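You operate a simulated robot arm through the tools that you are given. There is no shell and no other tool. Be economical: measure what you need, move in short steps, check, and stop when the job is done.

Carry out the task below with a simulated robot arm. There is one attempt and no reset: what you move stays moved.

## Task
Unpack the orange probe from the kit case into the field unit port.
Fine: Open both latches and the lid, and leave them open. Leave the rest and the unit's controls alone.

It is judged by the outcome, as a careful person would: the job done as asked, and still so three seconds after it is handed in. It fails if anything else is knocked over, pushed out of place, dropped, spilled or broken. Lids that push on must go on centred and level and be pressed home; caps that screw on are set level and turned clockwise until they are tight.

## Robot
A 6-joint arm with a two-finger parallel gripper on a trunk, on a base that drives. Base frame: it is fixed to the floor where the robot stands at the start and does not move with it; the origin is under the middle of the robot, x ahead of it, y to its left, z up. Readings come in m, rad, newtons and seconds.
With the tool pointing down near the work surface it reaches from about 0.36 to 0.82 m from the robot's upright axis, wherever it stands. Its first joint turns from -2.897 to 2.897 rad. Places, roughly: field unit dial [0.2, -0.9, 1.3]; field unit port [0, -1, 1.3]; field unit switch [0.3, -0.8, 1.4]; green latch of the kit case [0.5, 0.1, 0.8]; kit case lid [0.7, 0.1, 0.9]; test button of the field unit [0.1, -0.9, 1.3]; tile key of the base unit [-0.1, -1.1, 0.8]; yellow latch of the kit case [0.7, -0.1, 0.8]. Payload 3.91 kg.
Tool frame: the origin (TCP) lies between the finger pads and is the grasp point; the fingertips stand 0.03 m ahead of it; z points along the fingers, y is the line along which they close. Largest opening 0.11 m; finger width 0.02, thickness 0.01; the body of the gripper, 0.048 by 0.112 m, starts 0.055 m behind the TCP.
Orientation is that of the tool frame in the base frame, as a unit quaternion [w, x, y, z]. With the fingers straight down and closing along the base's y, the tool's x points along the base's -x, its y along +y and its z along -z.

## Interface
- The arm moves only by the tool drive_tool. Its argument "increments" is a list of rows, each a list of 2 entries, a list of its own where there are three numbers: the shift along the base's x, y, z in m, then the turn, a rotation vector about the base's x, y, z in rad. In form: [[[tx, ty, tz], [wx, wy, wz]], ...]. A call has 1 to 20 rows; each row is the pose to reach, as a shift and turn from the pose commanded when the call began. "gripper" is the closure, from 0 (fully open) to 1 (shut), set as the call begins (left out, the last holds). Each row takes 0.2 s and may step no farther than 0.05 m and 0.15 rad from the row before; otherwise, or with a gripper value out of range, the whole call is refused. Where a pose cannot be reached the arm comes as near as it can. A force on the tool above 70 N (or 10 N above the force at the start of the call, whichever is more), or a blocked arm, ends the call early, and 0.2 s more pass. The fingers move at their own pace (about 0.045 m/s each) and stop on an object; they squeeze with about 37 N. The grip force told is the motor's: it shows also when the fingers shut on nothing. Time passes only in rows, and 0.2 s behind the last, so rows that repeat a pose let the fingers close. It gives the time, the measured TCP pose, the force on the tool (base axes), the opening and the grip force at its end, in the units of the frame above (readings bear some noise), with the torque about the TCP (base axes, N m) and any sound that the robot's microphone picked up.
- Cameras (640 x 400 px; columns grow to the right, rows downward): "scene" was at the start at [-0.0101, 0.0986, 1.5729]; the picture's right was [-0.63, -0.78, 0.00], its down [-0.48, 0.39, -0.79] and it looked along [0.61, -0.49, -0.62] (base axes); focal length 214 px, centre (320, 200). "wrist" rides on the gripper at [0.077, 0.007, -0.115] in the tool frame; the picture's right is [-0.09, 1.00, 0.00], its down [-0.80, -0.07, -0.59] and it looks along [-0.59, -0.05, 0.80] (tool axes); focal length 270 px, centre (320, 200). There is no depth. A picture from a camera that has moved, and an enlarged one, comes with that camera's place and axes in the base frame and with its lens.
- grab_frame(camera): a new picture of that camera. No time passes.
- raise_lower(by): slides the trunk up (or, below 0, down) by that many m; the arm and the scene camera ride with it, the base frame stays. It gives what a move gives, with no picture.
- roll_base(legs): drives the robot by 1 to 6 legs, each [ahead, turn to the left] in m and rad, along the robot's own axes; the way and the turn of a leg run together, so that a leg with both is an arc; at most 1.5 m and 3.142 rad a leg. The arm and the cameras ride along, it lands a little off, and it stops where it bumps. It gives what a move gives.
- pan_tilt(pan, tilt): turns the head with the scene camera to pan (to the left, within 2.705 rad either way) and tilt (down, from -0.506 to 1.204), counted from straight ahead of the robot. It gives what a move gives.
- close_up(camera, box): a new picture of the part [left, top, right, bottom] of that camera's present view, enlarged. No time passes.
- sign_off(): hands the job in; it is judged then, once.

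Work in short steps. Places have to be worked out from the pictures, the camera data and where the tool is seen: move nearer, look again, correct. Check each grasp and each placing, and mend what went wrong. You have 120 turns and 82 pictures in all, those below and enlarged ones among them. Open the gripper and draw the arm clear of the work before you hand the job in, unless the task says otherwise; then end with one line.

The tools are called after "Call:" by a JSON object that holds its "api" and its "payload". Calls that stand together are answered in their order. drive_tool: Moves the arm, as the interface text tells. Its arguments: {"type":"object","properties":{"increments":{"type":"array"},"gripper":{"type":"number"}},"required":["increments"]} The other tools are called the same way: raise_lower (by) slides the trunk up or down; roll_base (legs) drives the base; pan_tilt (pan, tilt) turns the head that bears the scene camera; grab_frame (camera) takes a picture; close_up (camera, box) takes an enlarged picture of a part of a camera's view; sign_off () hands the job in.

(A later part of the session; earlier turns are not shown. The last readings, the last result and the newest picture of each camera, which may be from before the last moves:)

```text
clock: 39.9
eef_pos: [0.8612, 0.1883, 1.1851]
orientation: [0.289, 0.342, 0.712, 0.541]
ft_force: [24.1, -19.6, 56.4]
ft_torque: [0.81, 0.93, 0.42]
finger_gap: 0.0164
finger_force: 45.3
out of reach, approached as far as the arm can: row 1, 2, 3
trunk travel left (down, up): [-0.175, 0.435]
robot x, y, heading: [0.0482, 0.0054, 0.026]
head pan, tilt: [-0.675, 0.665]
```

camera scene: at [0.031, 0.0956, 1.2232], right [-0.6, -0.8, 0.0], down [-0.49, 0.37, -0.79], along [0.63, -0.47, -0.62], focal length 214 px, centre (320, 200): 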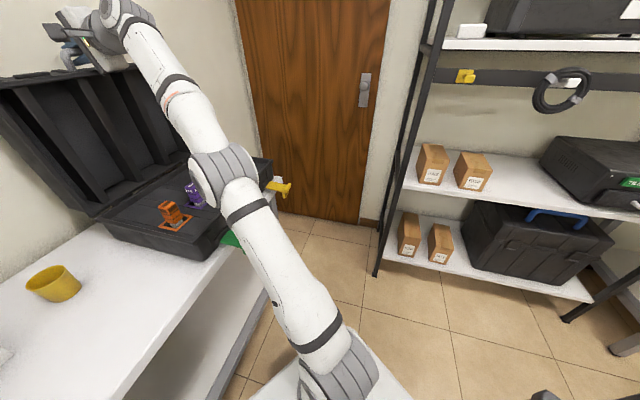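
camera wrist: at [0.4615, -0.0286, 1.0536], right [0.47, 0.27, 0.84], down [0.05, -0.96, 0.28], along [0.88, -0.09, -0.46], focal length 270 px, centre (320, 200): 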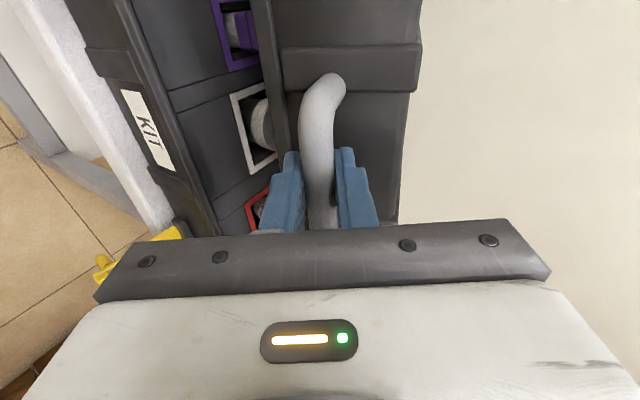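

Lid is past vertical (force pulls toward open). Release gently and retreat straight back.

Call:
{"api": "drive_tool", "payload": {"increments": [[[0, 0, 0.002], [0, 0, 0]], [[0, 0, 0.003], [0, 0, 0]], [[0, 0, 0.003], [0, 0, 0]], [[-0.024, -0.017, 0.012], [0, 0, 0]], [[-0.05, -0.037, 0.02], [0, 0, 0]], [[-0.08, -0.06, 0.03], [0, 0, 0]], [[-0.1, -0.08, 0.04], [0, 0, 0]]], "gripper": 0.45}}

Call:
{"api": "grab_frame", "payload": {"camera": "scene"}}

Call:
{"api": "grab_frame", "payload": {"camera": "wrist"}}

```text
clock: 41.4
eef_pos: [0.7877, 0.1354, 1.2045]
orientation: [0.275, 0.35, 0.709, 0.546]
ft_force: [26.9, 25.4, -16.6]
ft_torque: [8.47, -8.6, -2.76]
finger_gap: 0.0635
finger_force: 3.3
trunk travel left (down, up): [-0.175, 0.435]
robot x, y, heading: [0.0463, 0.0019, 0.022]
head pan, tilt: [-0.675, 0.665]
stopped in row 7: the force on the tool passed its limit at 86 N (the readings are from after the stop); the commanded pose is now the measured one
```

```text
48 pictures are left
camera scene: at [0.0376, 0.1003, 1.222], right [-0.6, -0.8, 0.0], down [-0.5, 0.37, -0.79], along [0.62, -0.48, -0.62], focal length 214 px, centre (320, 200)
```

scene: 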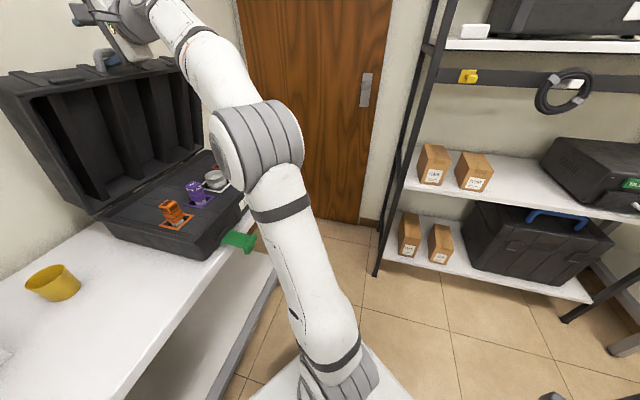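

```text
47 pictures are left
camera wrist: at [0.655, 0.1295, 1.2391], right [0.25, 0.09, 0.96], down [0.01, -1.0, 0.09], along [0.97, -0.01, -0.25], focal length 270 px, centre (320, 200)
```

wrist: 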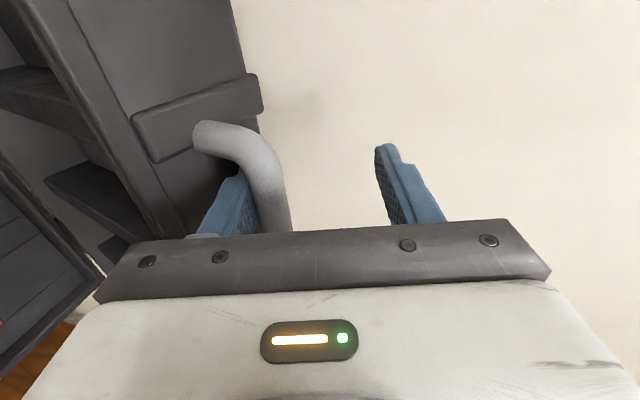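

The lower finger is hooked under the bar and pulled the lid back a bit. I regrip it (lowering as the fingers close) before pushing open again.

Call:
{"api": "drive_tool", "payload": {"increments": [[[0, 0, -0.004], [0, 0, 0]], [[0, 0, -0.01], [0, 0, 0]], [[0, 0, -0.016], [0, 0, 0]], [[0, 0, -0.02], [0, 0, 0]], [[0, 0, -0.022], [0, 0, 0]], [[0, 0, -0.022], [0, 0, 0]]], "gripper": 1.0}}

Call:
{"api": "grab_frame", "payload": {"camera": "wrist"}}

```text
clock: 42.8
eef_pos: [0.7852, 0.1324, 1.1808]
orientation: [0.275, 0.349, 0.713, 0.542]
ft_force: [7.0, 15.3, -32.0]
ft_torque: [3.91, -0.86, 1.43]
finger_gap: 0.0158
finger_force: 44.7
trunk travel left (down, up): [-0.175, 0.435]
robot x, y, heading: [0.0429, -0.0003, 0.029]
head pan, tilt: [-0.675, 0.665]
```

```text
46 pictures are left
camera wrist: at [0.6524, 0.1274, 1.2171], right [0.25, 0.1, 0.96], down [0.01, -1.0, 0.1], along [0.97, -0.01, -0.25], focal length 270 px, centre (320, 200)
```

wrist: 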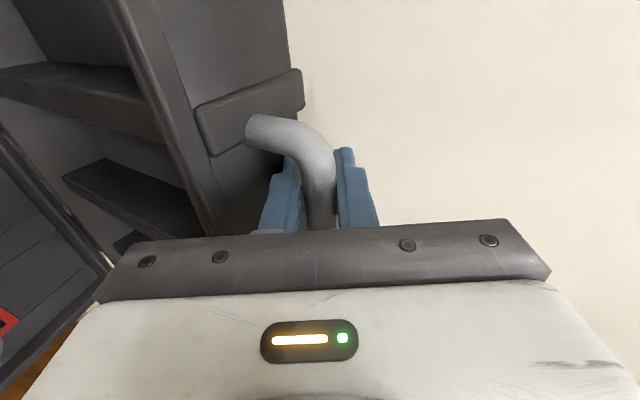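

Fitting the measured arc, the hinge is at n≈0.77, z≈0.83, r≈0.354, so the lid was only ~87°. Drive the base forward-left to carry the hand further, then finish with the arm.

Call:
{"api": "roll_base", "payload": {"legs": [[0.08, 0.069]]}}

Call:
{"api": "grab_frame", "payload": {"camera": "scene"}}

```text
clock: 43.9
eef_pos: [0.8531, 0.183, 1.1865]
orientation: [0.259, 0.323, 0.722, 0.554]
ft_force: [5.8, -6.6, -12.1]
ft_torque: [0.62, 0.45, -0.48]
finger_gap: 0.0164
finger_force: 44.8
trunk travel left (down, up): [-0.175, 0.435]
robot x, y, heading: [0.1245, 0.0023, 0.101]
head pan, tilt: [-0.675, 0.665]
```

```text
45 pictures are left
camera scene: at [0.1091, 0.0954, 1.2231], right [-0.54, -0.84, 0.0], down [-0.52, 0.34, -0.79], along [0.66, -0.43, -0.62], focal length 214 px, centre (320, 200)
```

scene: 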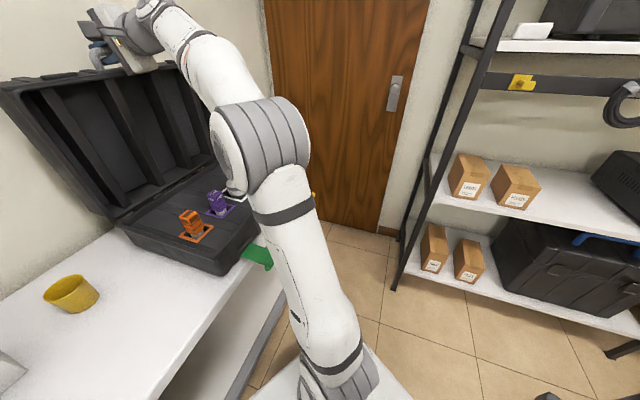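

Now push on with the arm along the arc.

Call:
{"api": "drive_tool", "payload": {"increments": [[[0.014, 0.0105, -0.002], [0, 0, 0]], [[0.0285, 0.021, -0.004], [0, 0, 0]], [[0.0405, 0.03, -0.007], [0, 0, 0]], [[0.0525, 0.039, -0.011], [0, 0, 0]], [[0.064, 0.047, -0.015], [0, 0, 0]], [[0.0725, 0.0537, -0.018], [0, 0, 0]], [[0.0725, 0.0537, -0.018], [0, 0, 0]]]}}

Call:
{"api": "grab_frame", "payload": {"camera": "wrist"}}

```text
clock: 45.2
eef_pos: [0.9152, 0.2316, 1.1696]
orientation: [0.257, 0.324, 0.724, 0.551]
ft_force: [-38.2, -17.5, -14.3]
ft_torque: [1.09, -0.17, -0.37]
finger_gap: 0.0166
finger_force: 44.9
trunk travel left (down, up): [-0.175, 0.435]
robot x, y, heading: [0.1257, 0.0014, 0.107]
head pan, tilt: [-0.675, 0.665]
stopped in row 6: the force on the tool passed its limit at 89 N (the readings are from after the stop); the commanded pose is now the measured one
```

```text
44 pictures are left
camera wrist: at [0.7835, 0.2176, 1.2062], right [0.24, 0.12, 0.96], down [0.08, -0.99, 0.1], along [0.97, 0.05, -0.25], focal length 270 px, centre (320, 200)
```

wrist: 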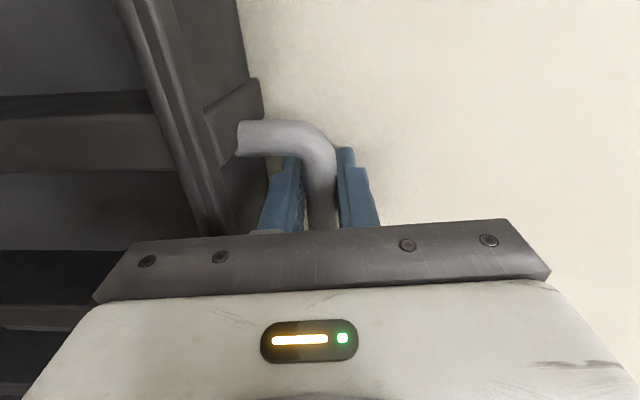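

The lid hit its stop (~98°). Relieve pressure and open the gripper fully without moving.

Call:
{"api": "drive_tool", "payload": {"increments": [[[-0.002, -0.001, 0], [0, 0, 0]], [[-0.003, -0.002, 0], [0, 0, 0]], [[-0.003, -0.002, 0], [0, 0, 0]], [[-0.003, -0.002, 0], [0, 0, 0]], [[-0.003, -0.002, 0], [0, 0, 0]], [[-0.003, -0.002, 0], [0, 0, 0]], [[-0.003, -0.002, 0], [0, 0, 0]]], "gripper": 0}}

Call:
{"api": "grab_frame", "payload": {"camera": "wrist"}}

```text
clock: 46.1
eef_pos: [0.9159, 0.2301, 1.1654]
orientation: [0.253, 0.325, 0.728, 0.548]
ft_force: [-29.3, -14.7, -8.3]
ft_torque: [0.15, 0.7, -0.29]
finger_gap: 0.0302
finger_force: 0.0
trunk travel left (down, up): [-0.175, 0.435]
robot x, y, heading: [0.1286, 0.0022, 0.108]
head pan, tilt: [-0.675, 0.665]
stopped in row 4: the force on the tool passed its limit at 71 N (the readings are from after the stop); the commanded pose is now the measured one
```

```text
43 pictures are left
camera wrist: at [0.7827, 0.2158, 1.2025], right [0.25, 0.12, 0.96], down [0.09, -0.99, 0.1], along [0.96, 0.06, -0.26], focal length 270 px, centre (320, 200)
```

wrist: 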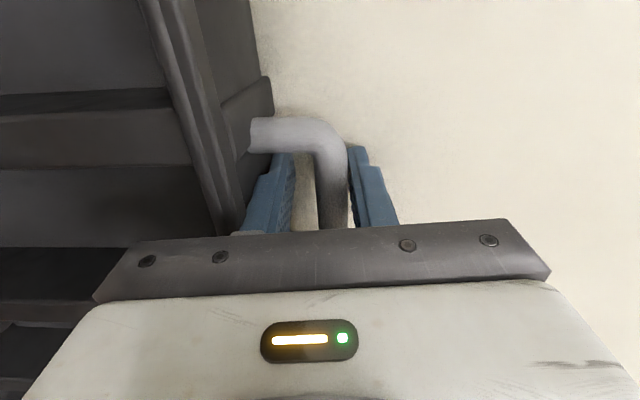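

Fingers have ~0.03 m gap and the lower finger is against the lid face. Hold that gap, centre on the bar and slide straight back along the tool axis.

Call:
{"api": "drive_tool", "payload": {"increments": [[[-0.006, -0.005, 0.006], [0, 0, 0]], [[-0.014, -0.011, 0.009], [0, 0, 0]], [[-0.022, -0.018, 0.012], [0, 0, 0]], [[-0.034, -0.027, 0.016], [0, 0, 0]], [[-0.034, -0.027, 0.016], [0, 0, 0]]], "gripper": 0.72}}

Call:
{"api": "grab_frame", "payload": {"camera": "wrist"}}

```text
clock: 47.3
eef_pos: [0.8847, 0.2044, 1.1792]
orientation: [0.253, 0.325, 0.728, 0.548]
ft_force: [0.4, -0.5, 0.7]
ft_torque: [0.0, 0.01, -0.01]
finger_gap: 0.0308
finger_force: 0.0
trunk travel left (down, up): [-0.175, 0.435]
robot x, y, heading: [0.1281, 0.0036, 0.099]
head pan, tilt: [-0.675, 0.665]
```

```text
42 pictures are left
camera wrist: at [0.7521, 0.1904, 1.216], right [0.25, 0.12, 0.96], down [0.08, -0.99, 0.1], along [0.96, 0.06, -0.26], focal length 270 px, centre (320, 200)
```

wrist: 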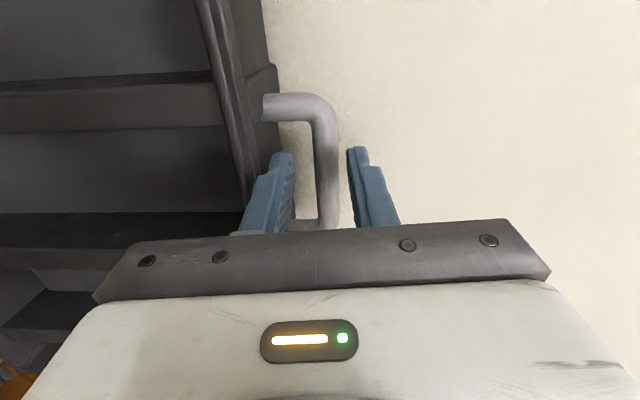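

Free with zero contact force; the lid stays. Retreat further along the tool axis.

Call:
{"api": "drive_tool", "payload": {"increments": [[[-0.023, -0.018, 0.008], [0, 0, 0]], [[-0.05, -0.04, 0.018], [0, 0, 0]], [[-0.08, -0.065, 0.035], [0, 0, 0]], [[-0.11, -0.09, 0.055], [0, 0, 0]], [[-0.14, -0.115, 0.075], [0, 0, 0]], [[-0.16, -0.14, 0.095], [0, 0, 0]], [[-0.16, -0.14, 0.095], [0, 0, 0]]]}}

Call:
{"api": "grab_frame", "payload": {"camera": "wrist"}}

Call:
{"api": "grab_frame", "payload": {"camera": "scene"}}

```text
clock: 48.9
eef_pos: [0.7231, 0.0637, 1.2736]
orientation: [0.253, 0.325, 0.728, 0.548]
ft_force: [0.1, 0.2, 0.4]
ft_torque: [0.02, 0.0, -0.03]
finger_gap: 0.0309
finger_force: 0.1
trunk travel left (down, up): [-0.175, 0.435]
robot x, y, heading: [0.1241, 0.001, 0.102]
head pan, tilt: [-0.675, 0.665]
```

```text
41 pictures are left
camera wrist: at [0.591, 0.051, 1.3117], right [0.25, 0.12, 0.96], down [0.08, -0.99, 0.1], along [0.96, 0.06, -0.26], focal length 270 px, centre (320, 200)
```

wrist: 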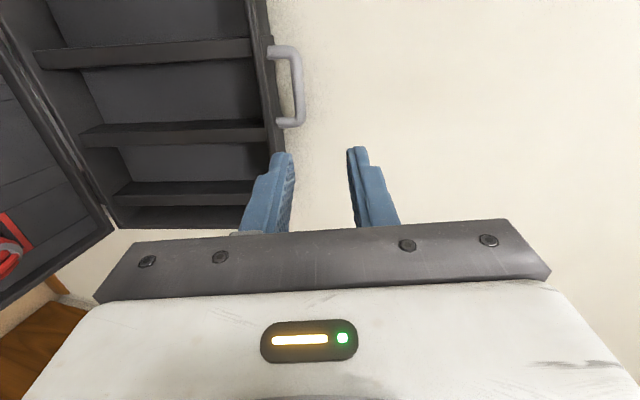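

```text
40 pictures are left
camera scene: at [0.1065, 0.096, 1.2229], right [-0.54, -0.84, 0.0], down [-0.52, 0.34, -0.79], along [0.66, -0.43, -0.62], focal length 214 px, centre (320, 200)
```

scene: 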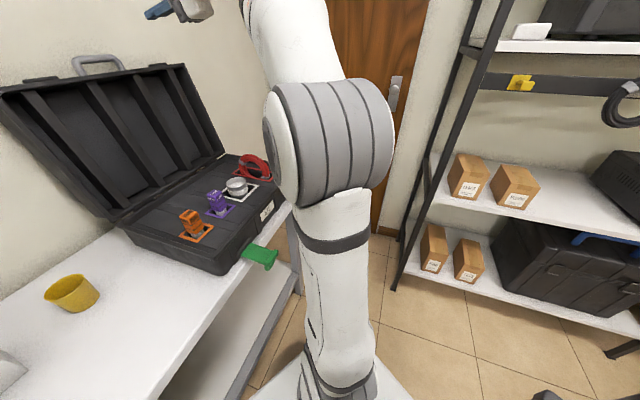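

Lid stays open. Zoom on the orange probe and the port details.

Call:
{"api": "close_up", "payload": {"camera": "scene", "box": [150, 150, 290, 270]}}

```text
3.33 times, centred on (220, 210) of scene
camera zoom: at [0.1065, 0.096, 1.2229], right [-0.54, -0.84, 0.0], down [-0.52, 0.34, -0.79], along [0.66, -0.43, -0.62], focal length 715 px, centre (653, 167)
```

zoom: 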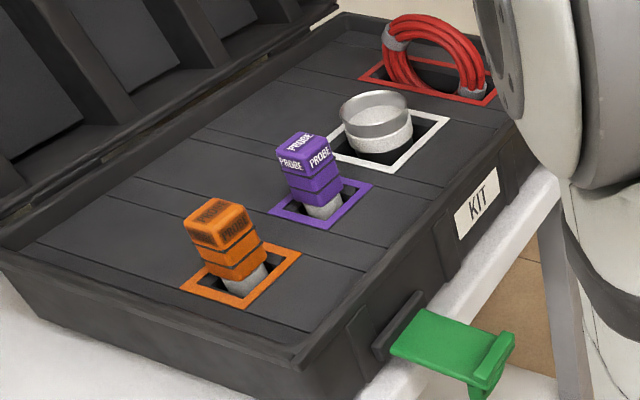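

Probe stands upright in its pocket at about (0.553,0.148), block top ~0.90. Turn the tool straight down and move above it for a close look.

Call:
{"api": "drive_tool", "payload": {"increments": [[[-0.02, 0.01, -0.01], [-0.0958, 0.1096, 0]], [[-0.04, 0.02, -0.02], [-0.1916, 0.2193, 0]], [[-0.06, 0.03, -0.03], [-0.2874, 0.3289, 0]], [[-0.08, 0.04, -0.05], [-0.3832, 0.4386, 0]], [[-0.1, 0.05, -0.07], [-0.479, 0.5482, 0]], [[-0.12, 0.06, -0.09], [-0.5748, 0.6578, 0]], [[-0.14, 0.07, -0.11], [-0.6706, 0.7675, 0]], [[-0.155, 0.08, -0.13], [-0.7664, 0.8771, 0]], [[-0.168, 0.084, -0.15], [-0.862, 0.9864, 0]], [[-0.168, 0.084, -0.15], [-0.862, 0.9864, 0]]], "gripper": 0.2}}

Call:
{"api": "drive_tool", "payload": {"increments": [[[0, 0, 0], [0, 0, -0.075]], [[0, 0, 0], [0, 0, -0.075]]]}}

Call:
{"api": "grab_frame", "payload": {"camera": "wrist"}}

```text
clock: 51.1
eef_pos: [0.5569, 0.1488, 1.1248]
orientation: [-0.002, 0.408, 0.913, -0.008]
ft_force: [0.3, 0.5, 0.2]
ft_torque: [0.03, 0.01, -0.02]
finger_gap: 0.0881
finger_force: 0.0
trunk travel left (down, up): [-0.175, 0.435]
robot x, y, heading: [0.1257, 0.0011, 0.102]
head pan, tilt: [-0.675, 0.665]
```

```text
clock: 51.7
eef_pos: [0.557, 0.1496, 1.1242]
orientation: [-0.003, 0.442, 0.897, -0.006]
ft_force: [0.4, 0.3, -0.3]
ft_torque: [-0.03, -0.02, 0.03]
finger_gap: 0.0879
finger_force: 0.0
trunk travel left (down, up): [-0.175, 0.435]
robot x, y, heading: [0.1254, 0.003, 0.1]
head pan, tilt: [-0.675, 0.665]
```

```text
38 pictures are left
camera wrist: at [0.5169, 0.2149, 1.2393], right [0.84, 0.54, -0.01], down [0.44, -0.67, 0.6], along [0.31, -0.51, -0.8], focal length 270 px, centre (320, 200)
```

wrist: 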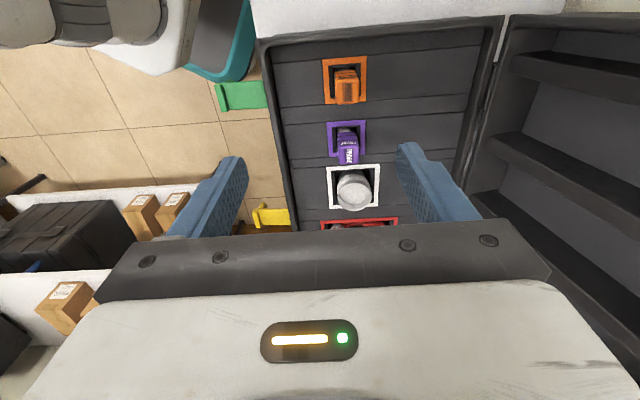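

Triangulated: pocket at (0.594,0.151), panel z≈0.815, block top ≈0.873. Zoom in for its shape.

Call:
{"api": "close_up", "payload": {"camera": "wrist", "box": [290, 40, 410, 220]}}

```text
2.22 times, centred on (350, 130) of wrist
camera zoom: at [0.5169, 0.2149, 1.2393], right [0.84, 0.54, -0.01], down [0.44, -0.67, 0.6], along [0.31, -0.51, -0.8], focal length 601 px, centre (253, 356)
```

zoom: 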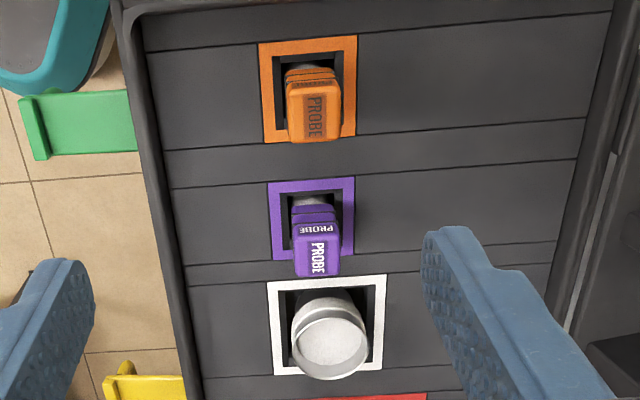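

Block is aligned with the case; centre (0.595,0.150). Descend to z≈0.92 above it and check.

Call:
{"api": "drive_tool", "payload": {"increments": [[[0.019, 0, -0.04], [0, 0, 0]], [[0.0378, 0, -0.08], [0, 0, 0]], [[0.0378, 0, -0.125], [0, 0, 0]], [[0.0378, 0, -0.165], [0, 0, 0]], [[0.0378, 0, -0.205], [0, 0, 0]], [[0.0378, 0, -0.205], [0, 0, 0]]]}}

Call:
{"api": "grab_frame", "payload": {"camera": "wrist"}}

```text
clock: 53.1
eef_pos: [0.5947, 0.1477, 0.9183]
orientation: [-0.003, 0.441, 0.897, -0.006]
ft_force: [-0.4, 0.1, 0.0]
ft_torque: [-0.03, -0.04, -0.01]
finger_gap: 0.0882
finger_force: 0.0
trunk travel left (down, up): [-0.175, 0.435]
robot x, y, heading: [0.1242, 0.0028, 0.099]
head pan, tilt: [-0.675, 0.665]
```

```text
36 pictures are left
camera wrist: at [0.555, 0.2134, 1.0338], right [0.84, 0.54, -0.01], down [0.44, -0.67, 0.6], along [0.31, -0.51, -0.8], focal length 270 px, centre (320, 200)
```

wrist: 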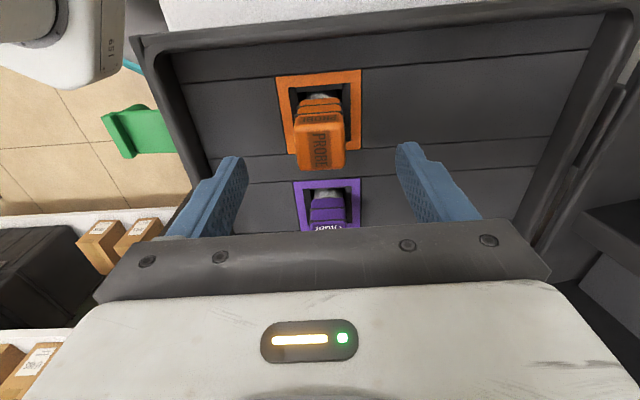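

Block centre is right under the TCP (within ~2 mm). Descend to z≈0.857 and close.

Call:
{"api": "drive_tool", "payload": {"increments": [[[0.0005, -0.001, -0.03], [0, 0, 0]], [[0.0005, -0.001, -0.061], [0, 0, 0]], [[0.0005, -0.001, -0.061], [0, 0, 0]]]}}

Call:
{"api": "drive_tool", "payload": {"increments": [[[0, 0, 0], [0, 0, 0]], [[0, 0, 0], [0, 0, 0]], [[0, 0, 0], [0, 0, 0]], [[0, 0, 0], [0, 0, 0]], [[0, 0, 0], [0, 0, 0]]], "gripper": 1.0}}

Call:
{"api": "grab_frame", "payload": {"camera": "wrist"}}

```text
clock: 53.9
eef_pos: [0.5955, 0.1485, 0.8598]
orientation: [-0.002, 0.442, 0.897, -0.005]
ft_force: [0.9, -0.7, 5.6]
ft_torque: [0.16, -0.22, -0.03]
finger_gap: 0.0881
finger_force: 0.0
trunk travel left (down, up): [-0.175, 0.435]
robot x, y, heading: [0.1244, 0.0005, 0.099]
head pan, tilt: [-0.675, 0.665]
```

```text
clock: 55.1
eef_pos: [0.5952, 0.1483, 0.8584]
orientation: [-0.004, 0.442, 0.897, -0.007]
ft_force: [2.6, 3.0, 6.1]
ft_torque: [0.15, -0.17, 0.03]
finger_gap: 0.0298
finger_force: 36.6
trunk travel left (down, up): [-0.175, 0.435]
robot x, y, heading: [0.122, 0.0023, 0.101]
head pan, tilt: [-0.675, 0.665]
```

```text
35 pictures are left
camera wrist: at [0.5556, 0.2142, 0.9736], right [0.84, 0.54, -0.01], down [0.44, -0.67, 0.6], along [0.31, -0.51, -0.8], focal length 270 px, centre (320, 200)
```

wrist: 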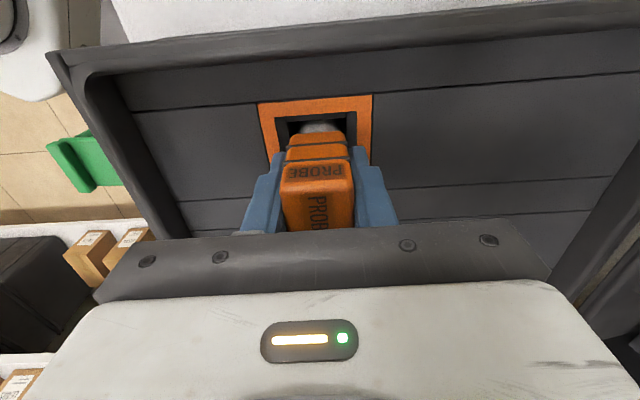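

Gripped (0.030 m wide). Lift straight up.

Call:
{"api": "drive_tool", "payload": {"increments": [[[0, 0, 0.02], [0, 0, 0]], [[0, 0, 0.05], [0, 0, 0]], [[0, 0, 0.09], [0, 0, 0]], [[0, 0, 0.13], [0, 0, 0]], [[0, 0, 0.17], [0, 0, 0]], [[0, 0, 0.21], [0, 0, 0]], [[0, 0, 0.25], [0, 0, 0]], [[0, 0, 0.25], [0, 0, 0]]]}}

Call:
{"api": "grab_frame", "payload": {"camera": "wrist"}}

Call:
{"api": "grab_frame", "payload": {"camera": "scene"}}

```text
clock: 56.9
eef_pos: [0.5934, 0.1464, 1.1083]
orientation: [-0.003, 0.442, 0.897, -0.006]
ft_force: [0.1, -0.3, -2.1]
ft_torque: [-0.04, -0.03, 0.02]
finger_gap: 0.0297
finger_force: 36.8
trunk travel left (down, up): [-0.175, 0.435]
robot x, y, heading: [0.1252, 0.0008, 0.103]
head pan, tilt: [-0.675, 0.665]
```

```text
34 pictures are left
camera wrist: at [0.5544, 0.2126, 1.223], right [0.84, 0.54, -0.01], down [0.44, -0.67, 0.6], along [0.31, -0.51, -0.8], focal length 270 px, centre (320, 200)
```

wrist: 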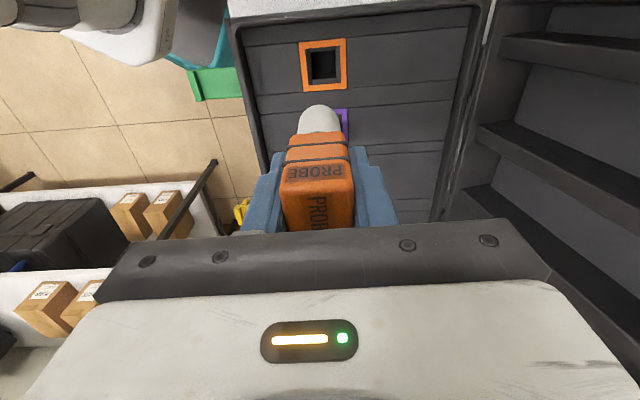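

```text
33 pictures are left
camera scene: at [0.1067, 0.0962, 1.2229], right [-0.54, -0.84, 0.0], down [-0.52, 0.34, -0.79], along [0.66, -0.43, -0.62], focal length 214 px, centre (320, 200)
```

scene: 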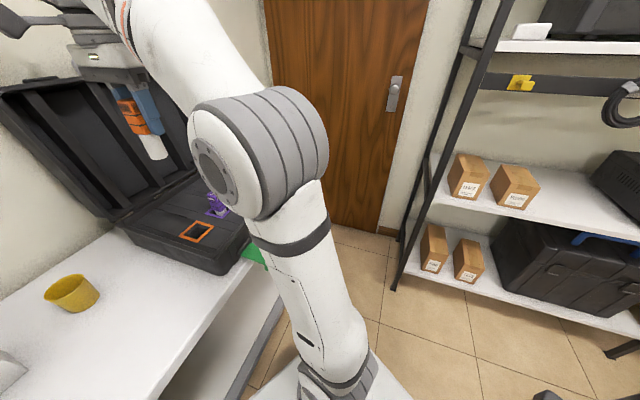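

Probe is held; check the plug shape.

Call:
{"api": "close_up", "payload": {"camera": "scene", "box": [80, 60, 200, 180]}}

Call:
{"api": "close_up", "payload": {"camera": "wrist", "box": [240, 90, 400, 240]}}

```text
3.33 times, centred on (140, 120) of scene
camera zoom: at [0.1067, 0.0962, 1.2229], right [-0.54, -0.84, 0.0], down [-0.52, 0.34, -0.79], along [0.66, -0.43, -0.62], focal length 715 px, centre (920, 467)
```

zoom: 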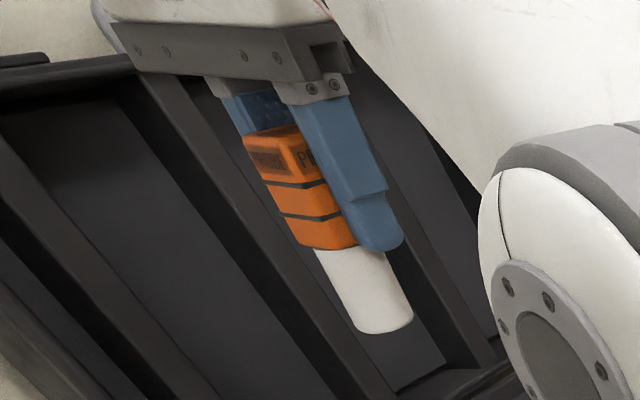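

```text
2.67 times, centred on (320, 165) of wrist
camera zoom: at [0.5544, 0.2126, 1.223], right [0.84, 0.54, -0.01], down [0.44, -0.67, 0.6], along [0.31, -0.51, -0.8], focal length 721 px, centre (320, 293)
```

zoom: 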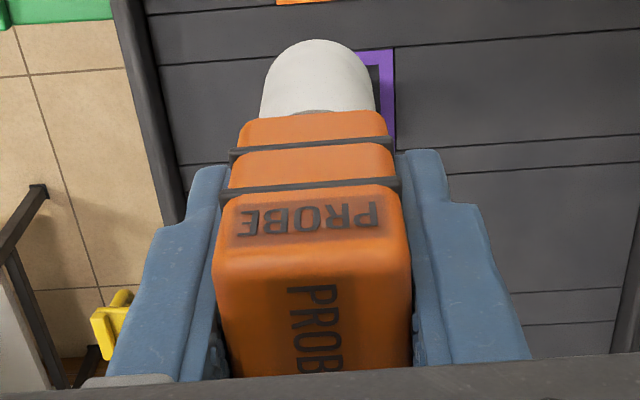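

Probe has a round plug (~0.024 dia); its tip is ~0.08 m below the TCP. Raise the trunk to clear the lid, back up to about the origin, and turn to face the field unit.

Call:
{"api": "raise_lower", "payload": {"by": 0.4}}

Call:
{"api": "roll_base", "payload": {"legs": [[-0.15, 0], [0, -1.67]]}}

Call:
{"api": "pan_tilt", "payload": {"pan": 0, "tilt": 0.35}}

Call:
{"api": "grab_frame", "payload": {"camera": "scene"}}

Call:
{"api": "grab_frame", "payload": {"camera": "wrist"}}

```text
clock: 60.8
eef_pos: [0.5945, 0.1464, 1.5074]
orientation: [-0.003, 0.441, 0.898, -0.006]
ft_force: [0.0, -0.4, -2.2]
ft_torque: [-0.03, 0.01, 0.01]
finger_gap: 0.0297
finger_force: 37.0
trunk travel left (down, up): [-0.575, 0.035]
robot x, y, heading: [0.1247, 0.003, 0.104]
head pan, tilt: [-0.675, 0.665]
```

```text
clock: 66.1
eef_pos: [0.0813, -0.4908, 1.5079]
orientation: [-0.007, 0.959, 0.282, -0.002]
ft_force: [0.1, 0.6, -1.2]
ft_torque: [-0.02, 0.03, 0.03]
finger_gap: 0.0296
finger_force: 36.8
trunk travel left (down, up): [-0.575, 0.035]
robot x, y, heading: [0.0127, -0.008, -1.551]
head pan, tilt: [-0.675, 0.665]
```

```text
clock: 67.2
eef_pos: [0.0818, -0.4904, 1.507]
orientation: [-0.006, 0.959, 0.282, -0.002]
ft_force: [0.3, -1.2, -0.7]
ft_torque: [0.03, 0.01, 0.02]
finger_gap: 0.0296
finger_force: 37.0
trunk travel left (down, up): [-0.575, 0.035]
robot x, y, heading: [0.0097, -0.0137, -1.544]
head pan, tilt: [0.0, 0.351]
```

```text
30 pictures are left
camera scene: at [0.161, -0.0252, 1.6513], right [-1.0, -0.02, 0.0], down [-0.01, 0.34, -0.94], along [0.02, -0.94, -0.34], focal length 214 px, centre (320, 200)
```

scene: 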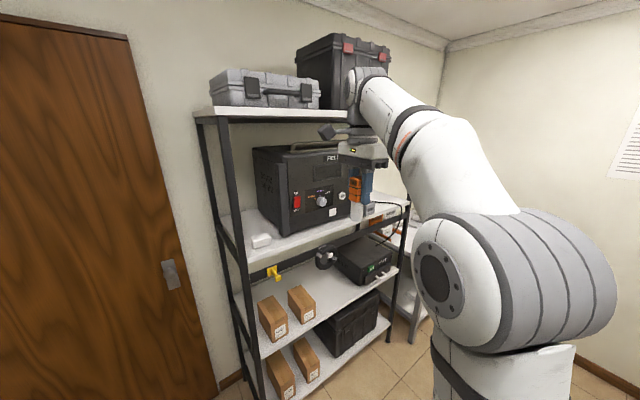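

```text
29 pictures are left
camera wrist: at [0.1504, -0.4566, 1.6227], right [0.47, -0.89, -0.01], down [-0.71, -0.38, 0.6], along [-0.53, -0.27, -0.8], focal length 270 px, centre (320, 200)
```

wrist: 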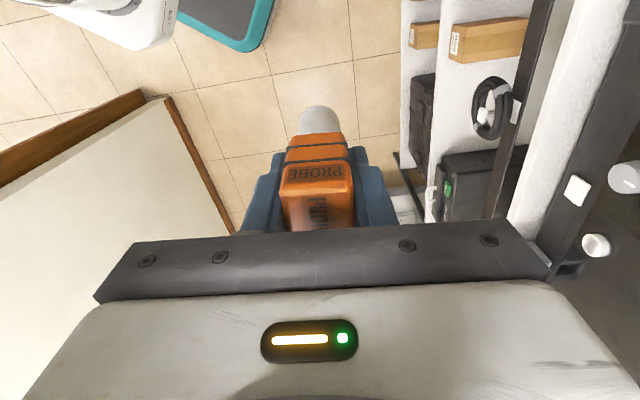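

A shelf board sits above the unit, so I need clearances. Zoom in on the unit area.

Call:
{"api": "close_up", "payload": {"camera": "scene", "box": [190, 90, 430, 260]}}

```text
2.35 times, centred on (310, 175) of scene
camera zoom: at [0.161, -0.0252, 1.6513], right [-1.0, -0.02, 0.0], down [-0.01, 0.34, -0.94], along [0.02, -0.94, -0.34], focal length 505 px, centre (344, 259)
```

zoom: 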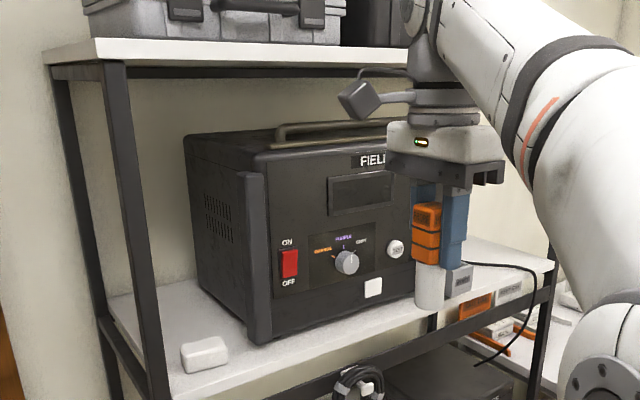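

The upper board is at z≈1.65 with the same front edge as the unit's shelf, and the port is ~0.09 m inside the edge. Turn the tool so the camera is on the outer side looking in at the port, shift the arm slightly, then drive nearer.

Call:
{"api": "drive_tool", "payload": {"increments": [[[0, 0, 0], [0, 0, 0.142]], [[0, 0, 0], [0, 0, 0.284]], [[0, 0, 0], [0, 0, 0.426]], [[0, 0, 0], [0, 0, 0.568]], [[0, 0, 0], [0, 0, 0.71]], [[0, 0, 0], [0, 0, 0.852]], [[0, 0, 0], [0, 0, 0.994]], [[0, 0, 0], [0, 0, 1.136]], [[0, 0, 0], [0, 0, 1.278]], [[0, 0, 0], [0, 0, 1.42]], [[0, 0, 0], [0, 0, 1.562]], [[0, 0, 0], [0, 0, 1.7]], [[0, 0, 0], [0, 0, 1.7]]]}}

Call:
{"api": "roll_base", "payload": {"legs": [[0.18, 0]]}}

Call:
{"api": "grab_frame", "payload": {"camera": "wrist"}}

Call:
{"api": "grab_frame", "payload": {"camera": "scene"}}

```text
clock: 70.0
eef_pos: [0.0802, -0.4909, 1.5068]
orientation: [-0.002, 0.42, 0.907, -0.006]
ft_force: [-0.1, -0.3, -1.2]
ft_torque: [0.01, -0.01, 0.03]
finger_gap: 0.0295
finger_force: 37.1
trunk travel left (down, up): [-0.575, 0.035]
robot x, y, heading: [0.0122, -0.0074, -1.552]
head pan, tilt: [0.0, 0.351]
```

```text
clock: 71.5
eef_pos: [0.082, -0.6723, 1.5067]
orientation: [-0.005, 0.422, 0.907, -0.006]
ft_force: [-0.3, -0.6, -1.5]
ft_torque: [0.05, -0.02, -0.04]
finger_gap: 0.0297
finger_force: 37.0
trunk travel left (down, up): [-0.575, 0.035]
robot x, y, heading: [0.014, -0.1908, -1.55]
head pan, tilt: [0.0, 0.351]
```

```text
27 pictures are left
camera wrist: at [0.0405, -0.6089, 1.6218], right [0.82, 0.57, -0.01], down [0.47, -0.65, 0.59], along [0.33, -0.49, -0.8], focal length 270 px, centre (320, 200)
```

wrist: 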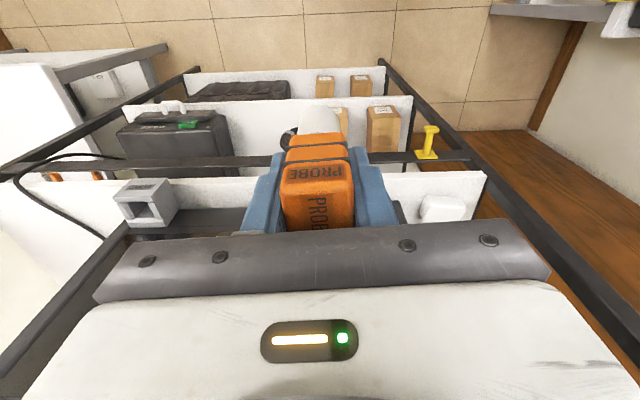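

```text
26 pictures are left
camera scene: at [0.1648, -0.2073, 1.6513], right [-1.0, -0.02, 0.0], down [-0.01, 0.34, -0.94], along [0.02, -0.94, -0.34], focal length 214 px, centre (320, 200)
```

scene: 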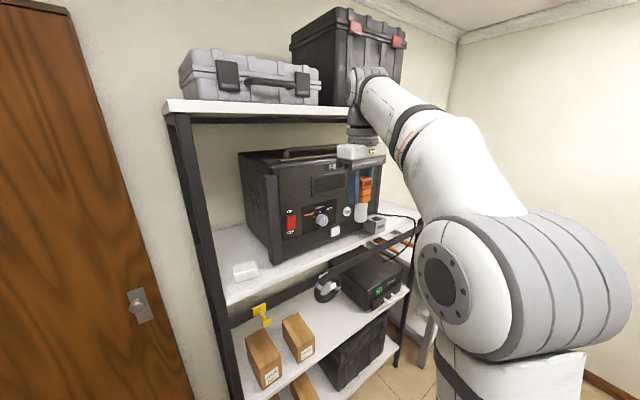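

Zoom on the port in both views.

Call:
{"api": "close_up", "payload": {"camera": "wrist", "box": [90, 150, 250, 250]}}

Call:
{"api": "close_up", "payload": {"camera": "scene", "box": [300, 130, 440, 260]}}

```text
4.00 times, centred on (170, 200) of wrist
camera zoom: at [0.0405, -0.6089, 1.6218], right [0.82, 0.57, -0.01], down [0.47, -0.65, 0.59], along [0.33, -0.49, -0.8], focal length 1081 px, centre (920, 200)
```

zoom: 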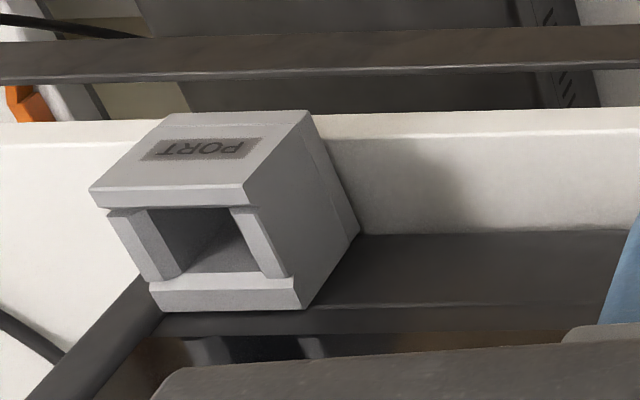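

```text
3.08 times, centred on (370, 195) of scene
camera zoom: at [0.1648, -0.2073, 1.6513], right [-1.0, -0.02, 0.0], down [-0.01, 0.34, -0.94], along [0.02, -0.94, -0.34], focal length 660 px, centre (166, 215)
```

zoom: 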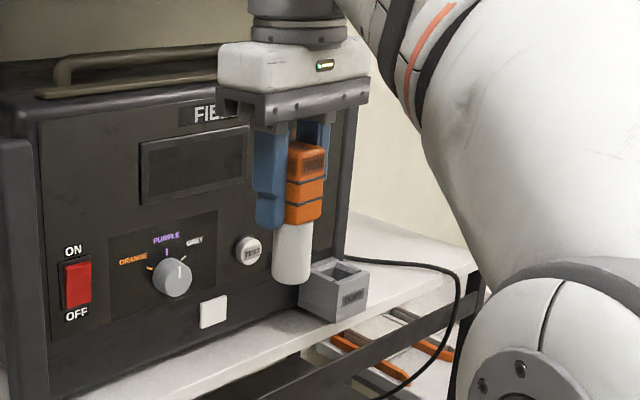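

Port top opening centre ≈(-0.039,-0.972,1.305), box axis-aligned with the shelf; upper board bottom ≈1.655 limits wrist height. I'll lower and lean the tool outward by 0.25 rad, staging in front of the port, then close in with the base.

Call:
{"api": "drive_tool", "payload": {"increments": [[[-0.035, -0.018, -0.02], [-0.042, -0.028, 0]], [[-0.07, -0.036, -0.04], [-0.083, -0.056, 0]], [[-0.105, -0.054, -0.06], [-0.125, -0.083, 0]], [[-0.14, -0.072, -0.08], [-0.166, -0.111, 0]], [[-0.175, -0.09, -0.095], [-0.208, -0.139, 0]], [[-0.2, -0.104, -0.107], [-0.208, -0.139, 0]], [[-0.2, -0.104, -0.107], [-0.208, -0.139, 0]]]}}

Call:
{"api": "roll_base", "payload": {"legs": [[0.08, 0]]}}

Call:
{"api": "grab_frame", "payload": {"camera": "wrist"}}

Call:
{"api": "grab_frame", "payload": {"camera": "scene"}}

```text
clock: 73.1
eef_pos: [-0.1166, -0.7755, 1.3995]
orientation: [0.103, 0.419, 0.899, -0.072]
ft_force: [-0.1, 0.8, -0.5]
ft_torque: [0.0, 0.0, -0.02]
finger_gap: 0.0296
finger_force: 36.7
trunk travel left (down, up): [-0.575, 0.035]
robot x, y, heading: [0.014, -0.1906, -1.552]
head pan, tilt: [0.0, 0.351]
```

```text
clock: 74.2
eef_pos: [-0.115, -0.8597, 1.3996]
orientation: [0.103, 0.419, 0.9, -0.07]
ft_force: [-0.3, -0.5, -1.1]
ft_torque: [-0.01, 0.01, 0.01]
finger_gap: 0.0295
finger_force: 37.0
trunk travel left (down, up): [-0.575, 0.035]
robot x, y, heading: [0.0146, -0.272, -1.551]
head pan, tilt: [0.0, 0.351]
```

```text
23 pictures are left
camera wrist: at [-0.1721, -0.774, 1.4911], right [0.82, 0.57, -0.02], down [0.37, -0.51, 0.77], along [0.43, -0.64, -0.63], focal length 270 px, centre (320, 200)
```

wrist: 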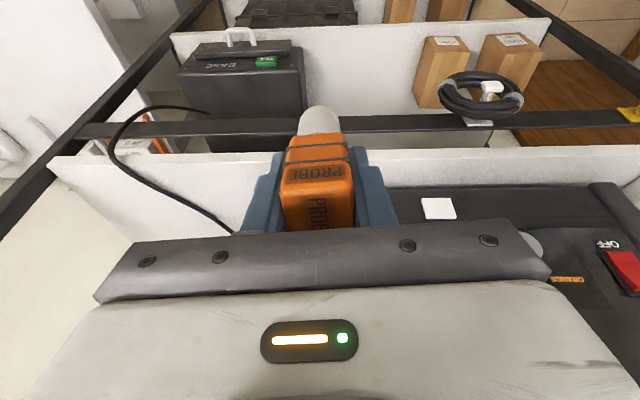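

```text
22 pictures are left
camera scene: at [0.1664, -0.2895, 1.6513], right [-1.0, -0.02, 0.0], down [-0.01, 0.35, -0.94], along [0.02, -0.94, -0.35], focal length 214 px, centre (320, 200)
```

scene: 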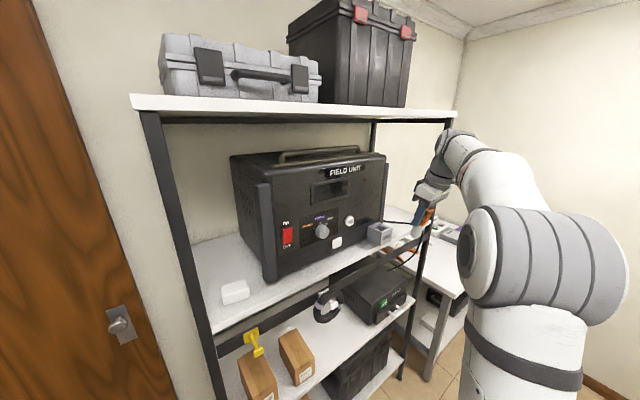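

Port is in clear view; zoom to refine its position and see the gripper relative to it.

Call:
{"api": "close_up", "payload": {"camera": "scene", "box": [340, 110, 480, 260]}}

```text
2.67 times, centred on (410, 185) of scene
camera zoom: at [0.1664, -0.2895, 1.6513], right [-1.0, -0.02, 0.0], down [-0.01, 0.35, -0.94], along [0.02, -0.94, -0.35], focal length 572 px, centre (80, 240)
```

zoom: 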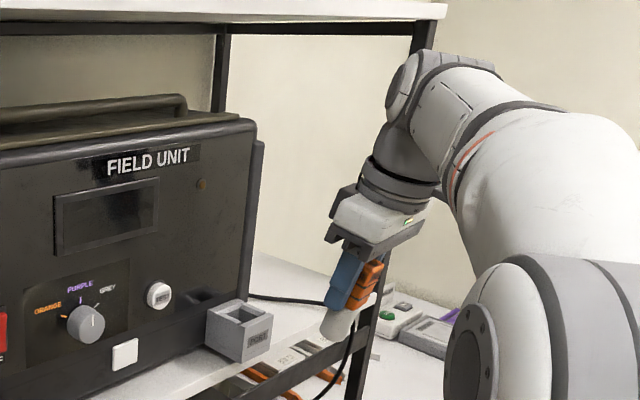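

Refined port ≈(-0.038,-0.972,1.302). The wrist top is ≈1.625, just below the board (≈1.655). Move in 70% of the way horizontally and check.

Call:
{"api": "drive_tool", "payload": {"increments": [[[0.016, -0.023, 0], [0, 0, 0]], [[0.032, -0.045, 0], [0, 0, 0]], [[0.047, -0.067, 0], [0, 0, 0]], [[0.047, -0.067, 0], [0, 0, 0]]]}}

Call:
{"api": "close_up", "payload": {"camera": "scene", "box": [340, 110, 480, 260]}}

Call:
{"api": "grab_frame", "payload": {"camera": "wrist"}}

```text
clock: 75.2
eef_pos: [-0.0678, -0.9235, 1.4012]
orientation: [0.103, 0.419, 0.899, -0.072]
ft_force: [0.1, -0.1, -0.9]
ft_torque: [-0.02, -0.02, -0.02]
finger_gap: 0.0299
finger_force: 36.8
trunk travel left (down, up): [-0.575, 0.035]
robot x, y, heading: [0.0182, -0.2716, -1.548]
head pan, tilt: [0.0, 0.351]
```

```text
2.67 times, centred on (410, 185) of scene
camera zoom: at [0.1663, -0.2865, 1.6514], right [-1.0, -0.02, 0.0], down [-0.01, 0.34, -0.94], along [0.02, -0.94, -0.34], focal length 572 px, centre (80, 240)
```

zoom: 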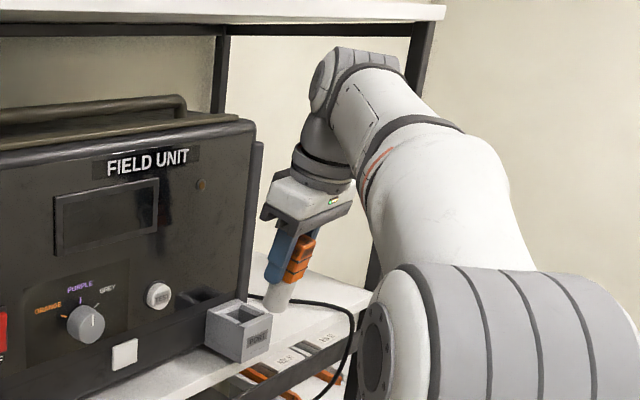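

```text
19 pictures are left
camera wrist: at [-0.1258, -0.8376, 1.493], right [0.82, 0.57, -0.02], down [0.37, -0.51, 0.78], along [0.43, -0.64, -0.63], focal length 270 px, centre (320, 200)
```

wrist: 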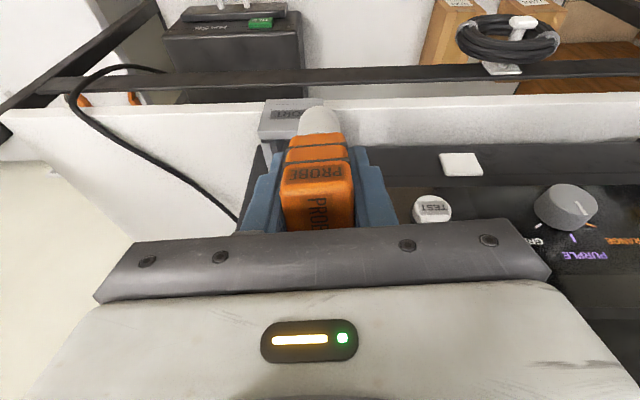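

Zoom on the wrist view to gauge lateral alignment between plug and port box.

Call:
{"api": "close_up", "payload": {"camera": "wrist", "box": [230, 80, 410, 200]}}

```text
3.33 times, centred on (320, 140) of wrist
camera zoom: at [-0.1258, -0.8376, 1.493], right [0.82, 0.57, -0.02], down [0.37, -0.51, 0.78], along [0.43, -0.64, -0.63], focal length 901 px, centre (320, 400)
```

zoom: 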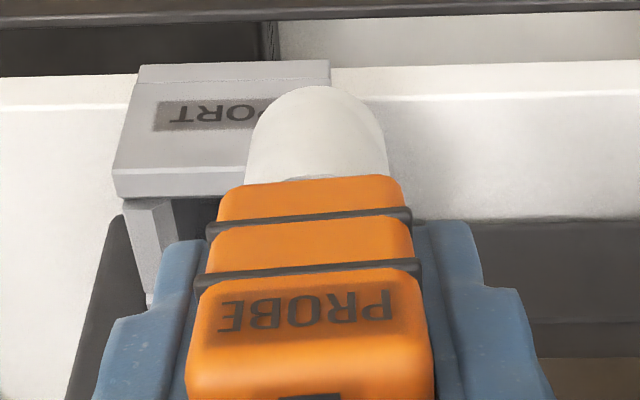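

Re-solving with this view: the box top is lower than I thought (z≈1.275–1.28) with opening centre ≈(-0.045,-1.008). Move the tip over it, staying above the rim.

Call:
{"api": "drive_tool", "payload": {"increments": [[[-0.012, -0.012, 0], [0, 0, 0]], [[-0.003, -0.035, -0.003], [0, 0, 0]], [[0.0126, -0.065, -0.006], [0, 0, 0]], [[0.0126, -0.065, -0.006], [0, 0, 0]]]}}

Call:
{"api": "close_up", "payload": {"camera": "scene", "box": [350, 180, 440, 270]}}

Call:
{"api": "close_up", "payload": {"camera": "wrist", "box": [230, 80, 410, 200]}}

```text
clock: 76.2
eef_pos: [-0.0572, -0.9885, 1.3949]
orientation: [0.103, 0.419, 0.899, -0.072]
ft_force: [-0.3, 0.4, -1.5]
ft_torque: [-0.04, 0.01, -0.02]
finger_gap: 0.0296
finger_force: 37.1
trunk travel left (down, up): [-0.575, 0.035]
robot x, y, heading: [0.0147, -0.2703, -1.551]
head pan, tilt: [0.0, 0.351]
```

```text
4.44 times, centred on (395, 225) of scene
camera zoom: at [0.1663, -0.286, 1.6515], right [-1.0, -0.02, 0.0], down [-0.01, 0.34, -0.94], along [0.02, -0.94, -0.34], focal length 953 px, centre (-13, 89)
```

zoom: 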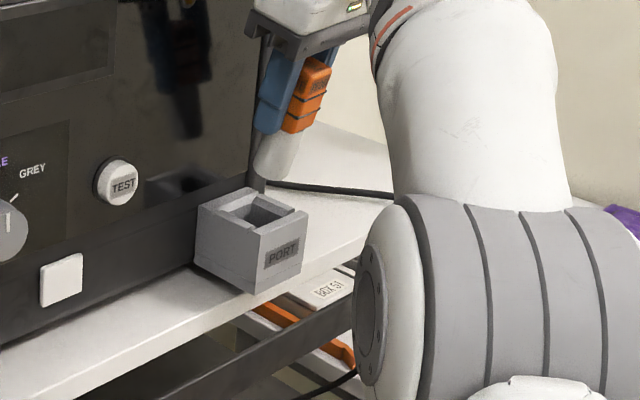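

```text
3.33 times, centred on (320, 140) of wrist
camera zoom: at [-0.114, -0.9026, 1.4869], right [0.82, 0.57, -0.02], down [0.37, -0.51, 0.78], along [0.43, -0.64, -0.63], focal length 901 px, centre (320, 400)
```

zoom: 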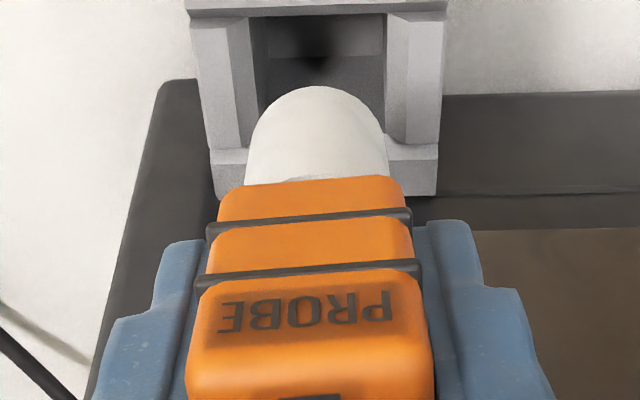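

Plug is laterally centred on the opening and the tip is over its centre (within ~4 mm), 4 cm above the rim. Lower ~2 cm while straightening the tool to vertical about the tip.

Call:
{"api": "drive_tool", "payload": {"increments": [[[0, 0, -0.02], [0, 0, 0]], [[0.004, -0.0065, -0.02], [0.069, 0.046, 0]], [[0.008, -0.013, -0.02], [0.139, 0.093, 0]], [[0.0122, -0.0195, -0.02], [0.208, 0.139, 0]], [[0.0122, -0.0195, -0.02], [0.208, 0.139, 0]]]}}

Call:
{"api": "grab_frame", "payload": {"camera": "scene"}}

Call:
{"api": "close_up", "payload": {"camera": "wrist", "box": [230, 80, 410, 200]}}

```text
clock: 77.3
eef_pos: [-0.0435, -0.9913, 1.3512]
orientation: [-0.002, 0.422, 0.906, -0.009]
ft_force: [-6.9, -18.7, 29.8]
ft_torque: [-1.27, 0.54, 0.04]
finger_gap: 0.0301
finger_force: 37.2
out of reach, approached as far as the arm can: row 3, 4, 5
trunk travel left (down, up): [-0.575, 0.035]
robot x, y, heading: [0.0153, -0.2672, -1.554]
head pan, tilt: [0.0, 0.351]
```

```text
15 pictures are left
camera scene: at [0.1655, -0.2879, 1.6519], right [-1.0, -0.02, 0.0], down [-0.01, 0.34, -0.94], along [0.02, -0.94, -0.34], focal length 214 px, centre (320, 200)
```

scene: 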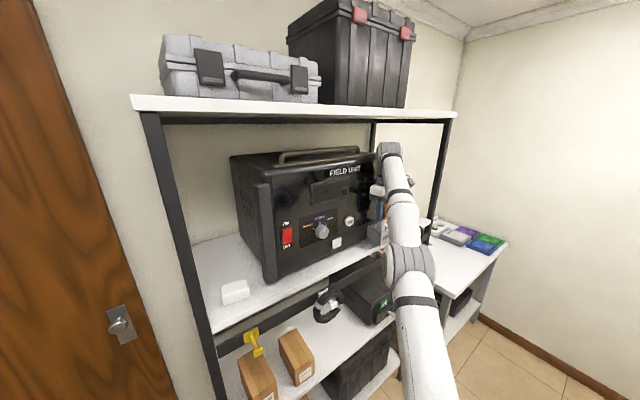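

```text
3.33 times, centred on (320, 140) of wrist
camera zoom: at [-0.0861, -0.9281, 1.466], right [0.82, 0.57, -0.02], down [0.47, -0.65, 0.6], along [0.33, -0.5, -0.8], focal length 901 px, centre (320, 400)
```

zoom: 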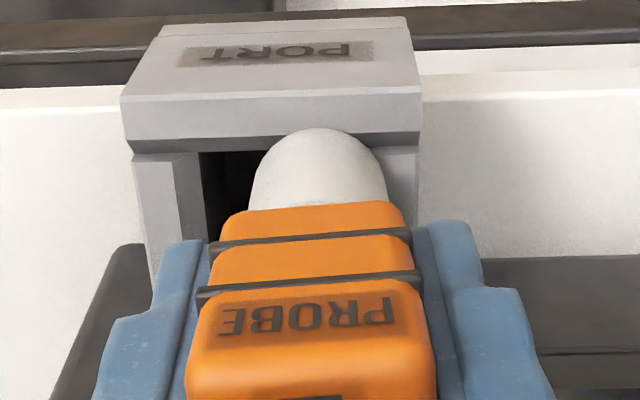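

The arm ran out of reach (tip ~1.4 cm short, resting on the rim). Lift up and back, then bring the base closer.

Call:
{"api": "drive_tool", "payload": {"increments": [[[0, 0.02, 0.01], [0, 0, 0]], [[0, 0.025, 0.03], [0, 0, 0]], [[0, 0.05, 0.03], [0, 0, 0]], [[0, 0.07, 0.03], [0, 0, 0]], [[0, 0.09, 0.03], [0, 0, 0]], [[0, 0.09, 0.03], [0, 0, 0]]]}}

Call:
{"api": "close_up", "payload": {"camera": "wrist", "box": [230, 80, 410, 200]}}

```text
clock: 78.8
eef_pos: [-0.0426, -0.9028, 1.3775]
orientation: [-0.003, 0.422, 0.907, -0.005]
ft_force: [0.7, -0.7, -1.4]
ft_torque: [0.06, -0.02, 0.01]
finger_gap: 0.0297
finger_force: 37.0
trunk travel left (down, up): [-0.575, 0.035]
robot x, y, heading: [0.0155, -0.2748, -1.552]
head pan, tilt: [0.0, 0.351]
```

```text
3.33 times, centred on (320, 140) of wrist
camera zoom: at [-0.0846, -0.8395, 1.4938], right [0.82, 0.57, -0.01], down [0.47, -0.65, 0.59], along [0.33, -0.49, -0.8], focal length 901 px, centre (320, 400)
```

zoom: 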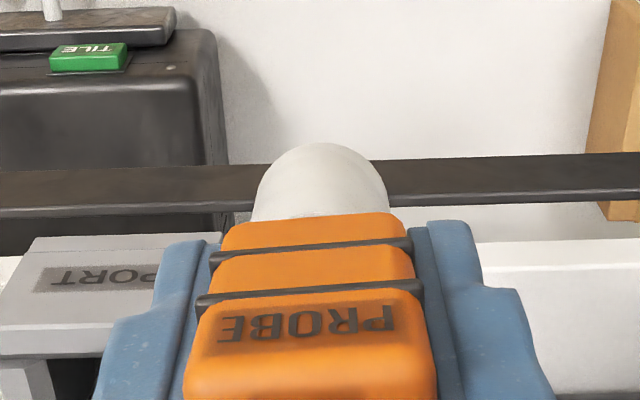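

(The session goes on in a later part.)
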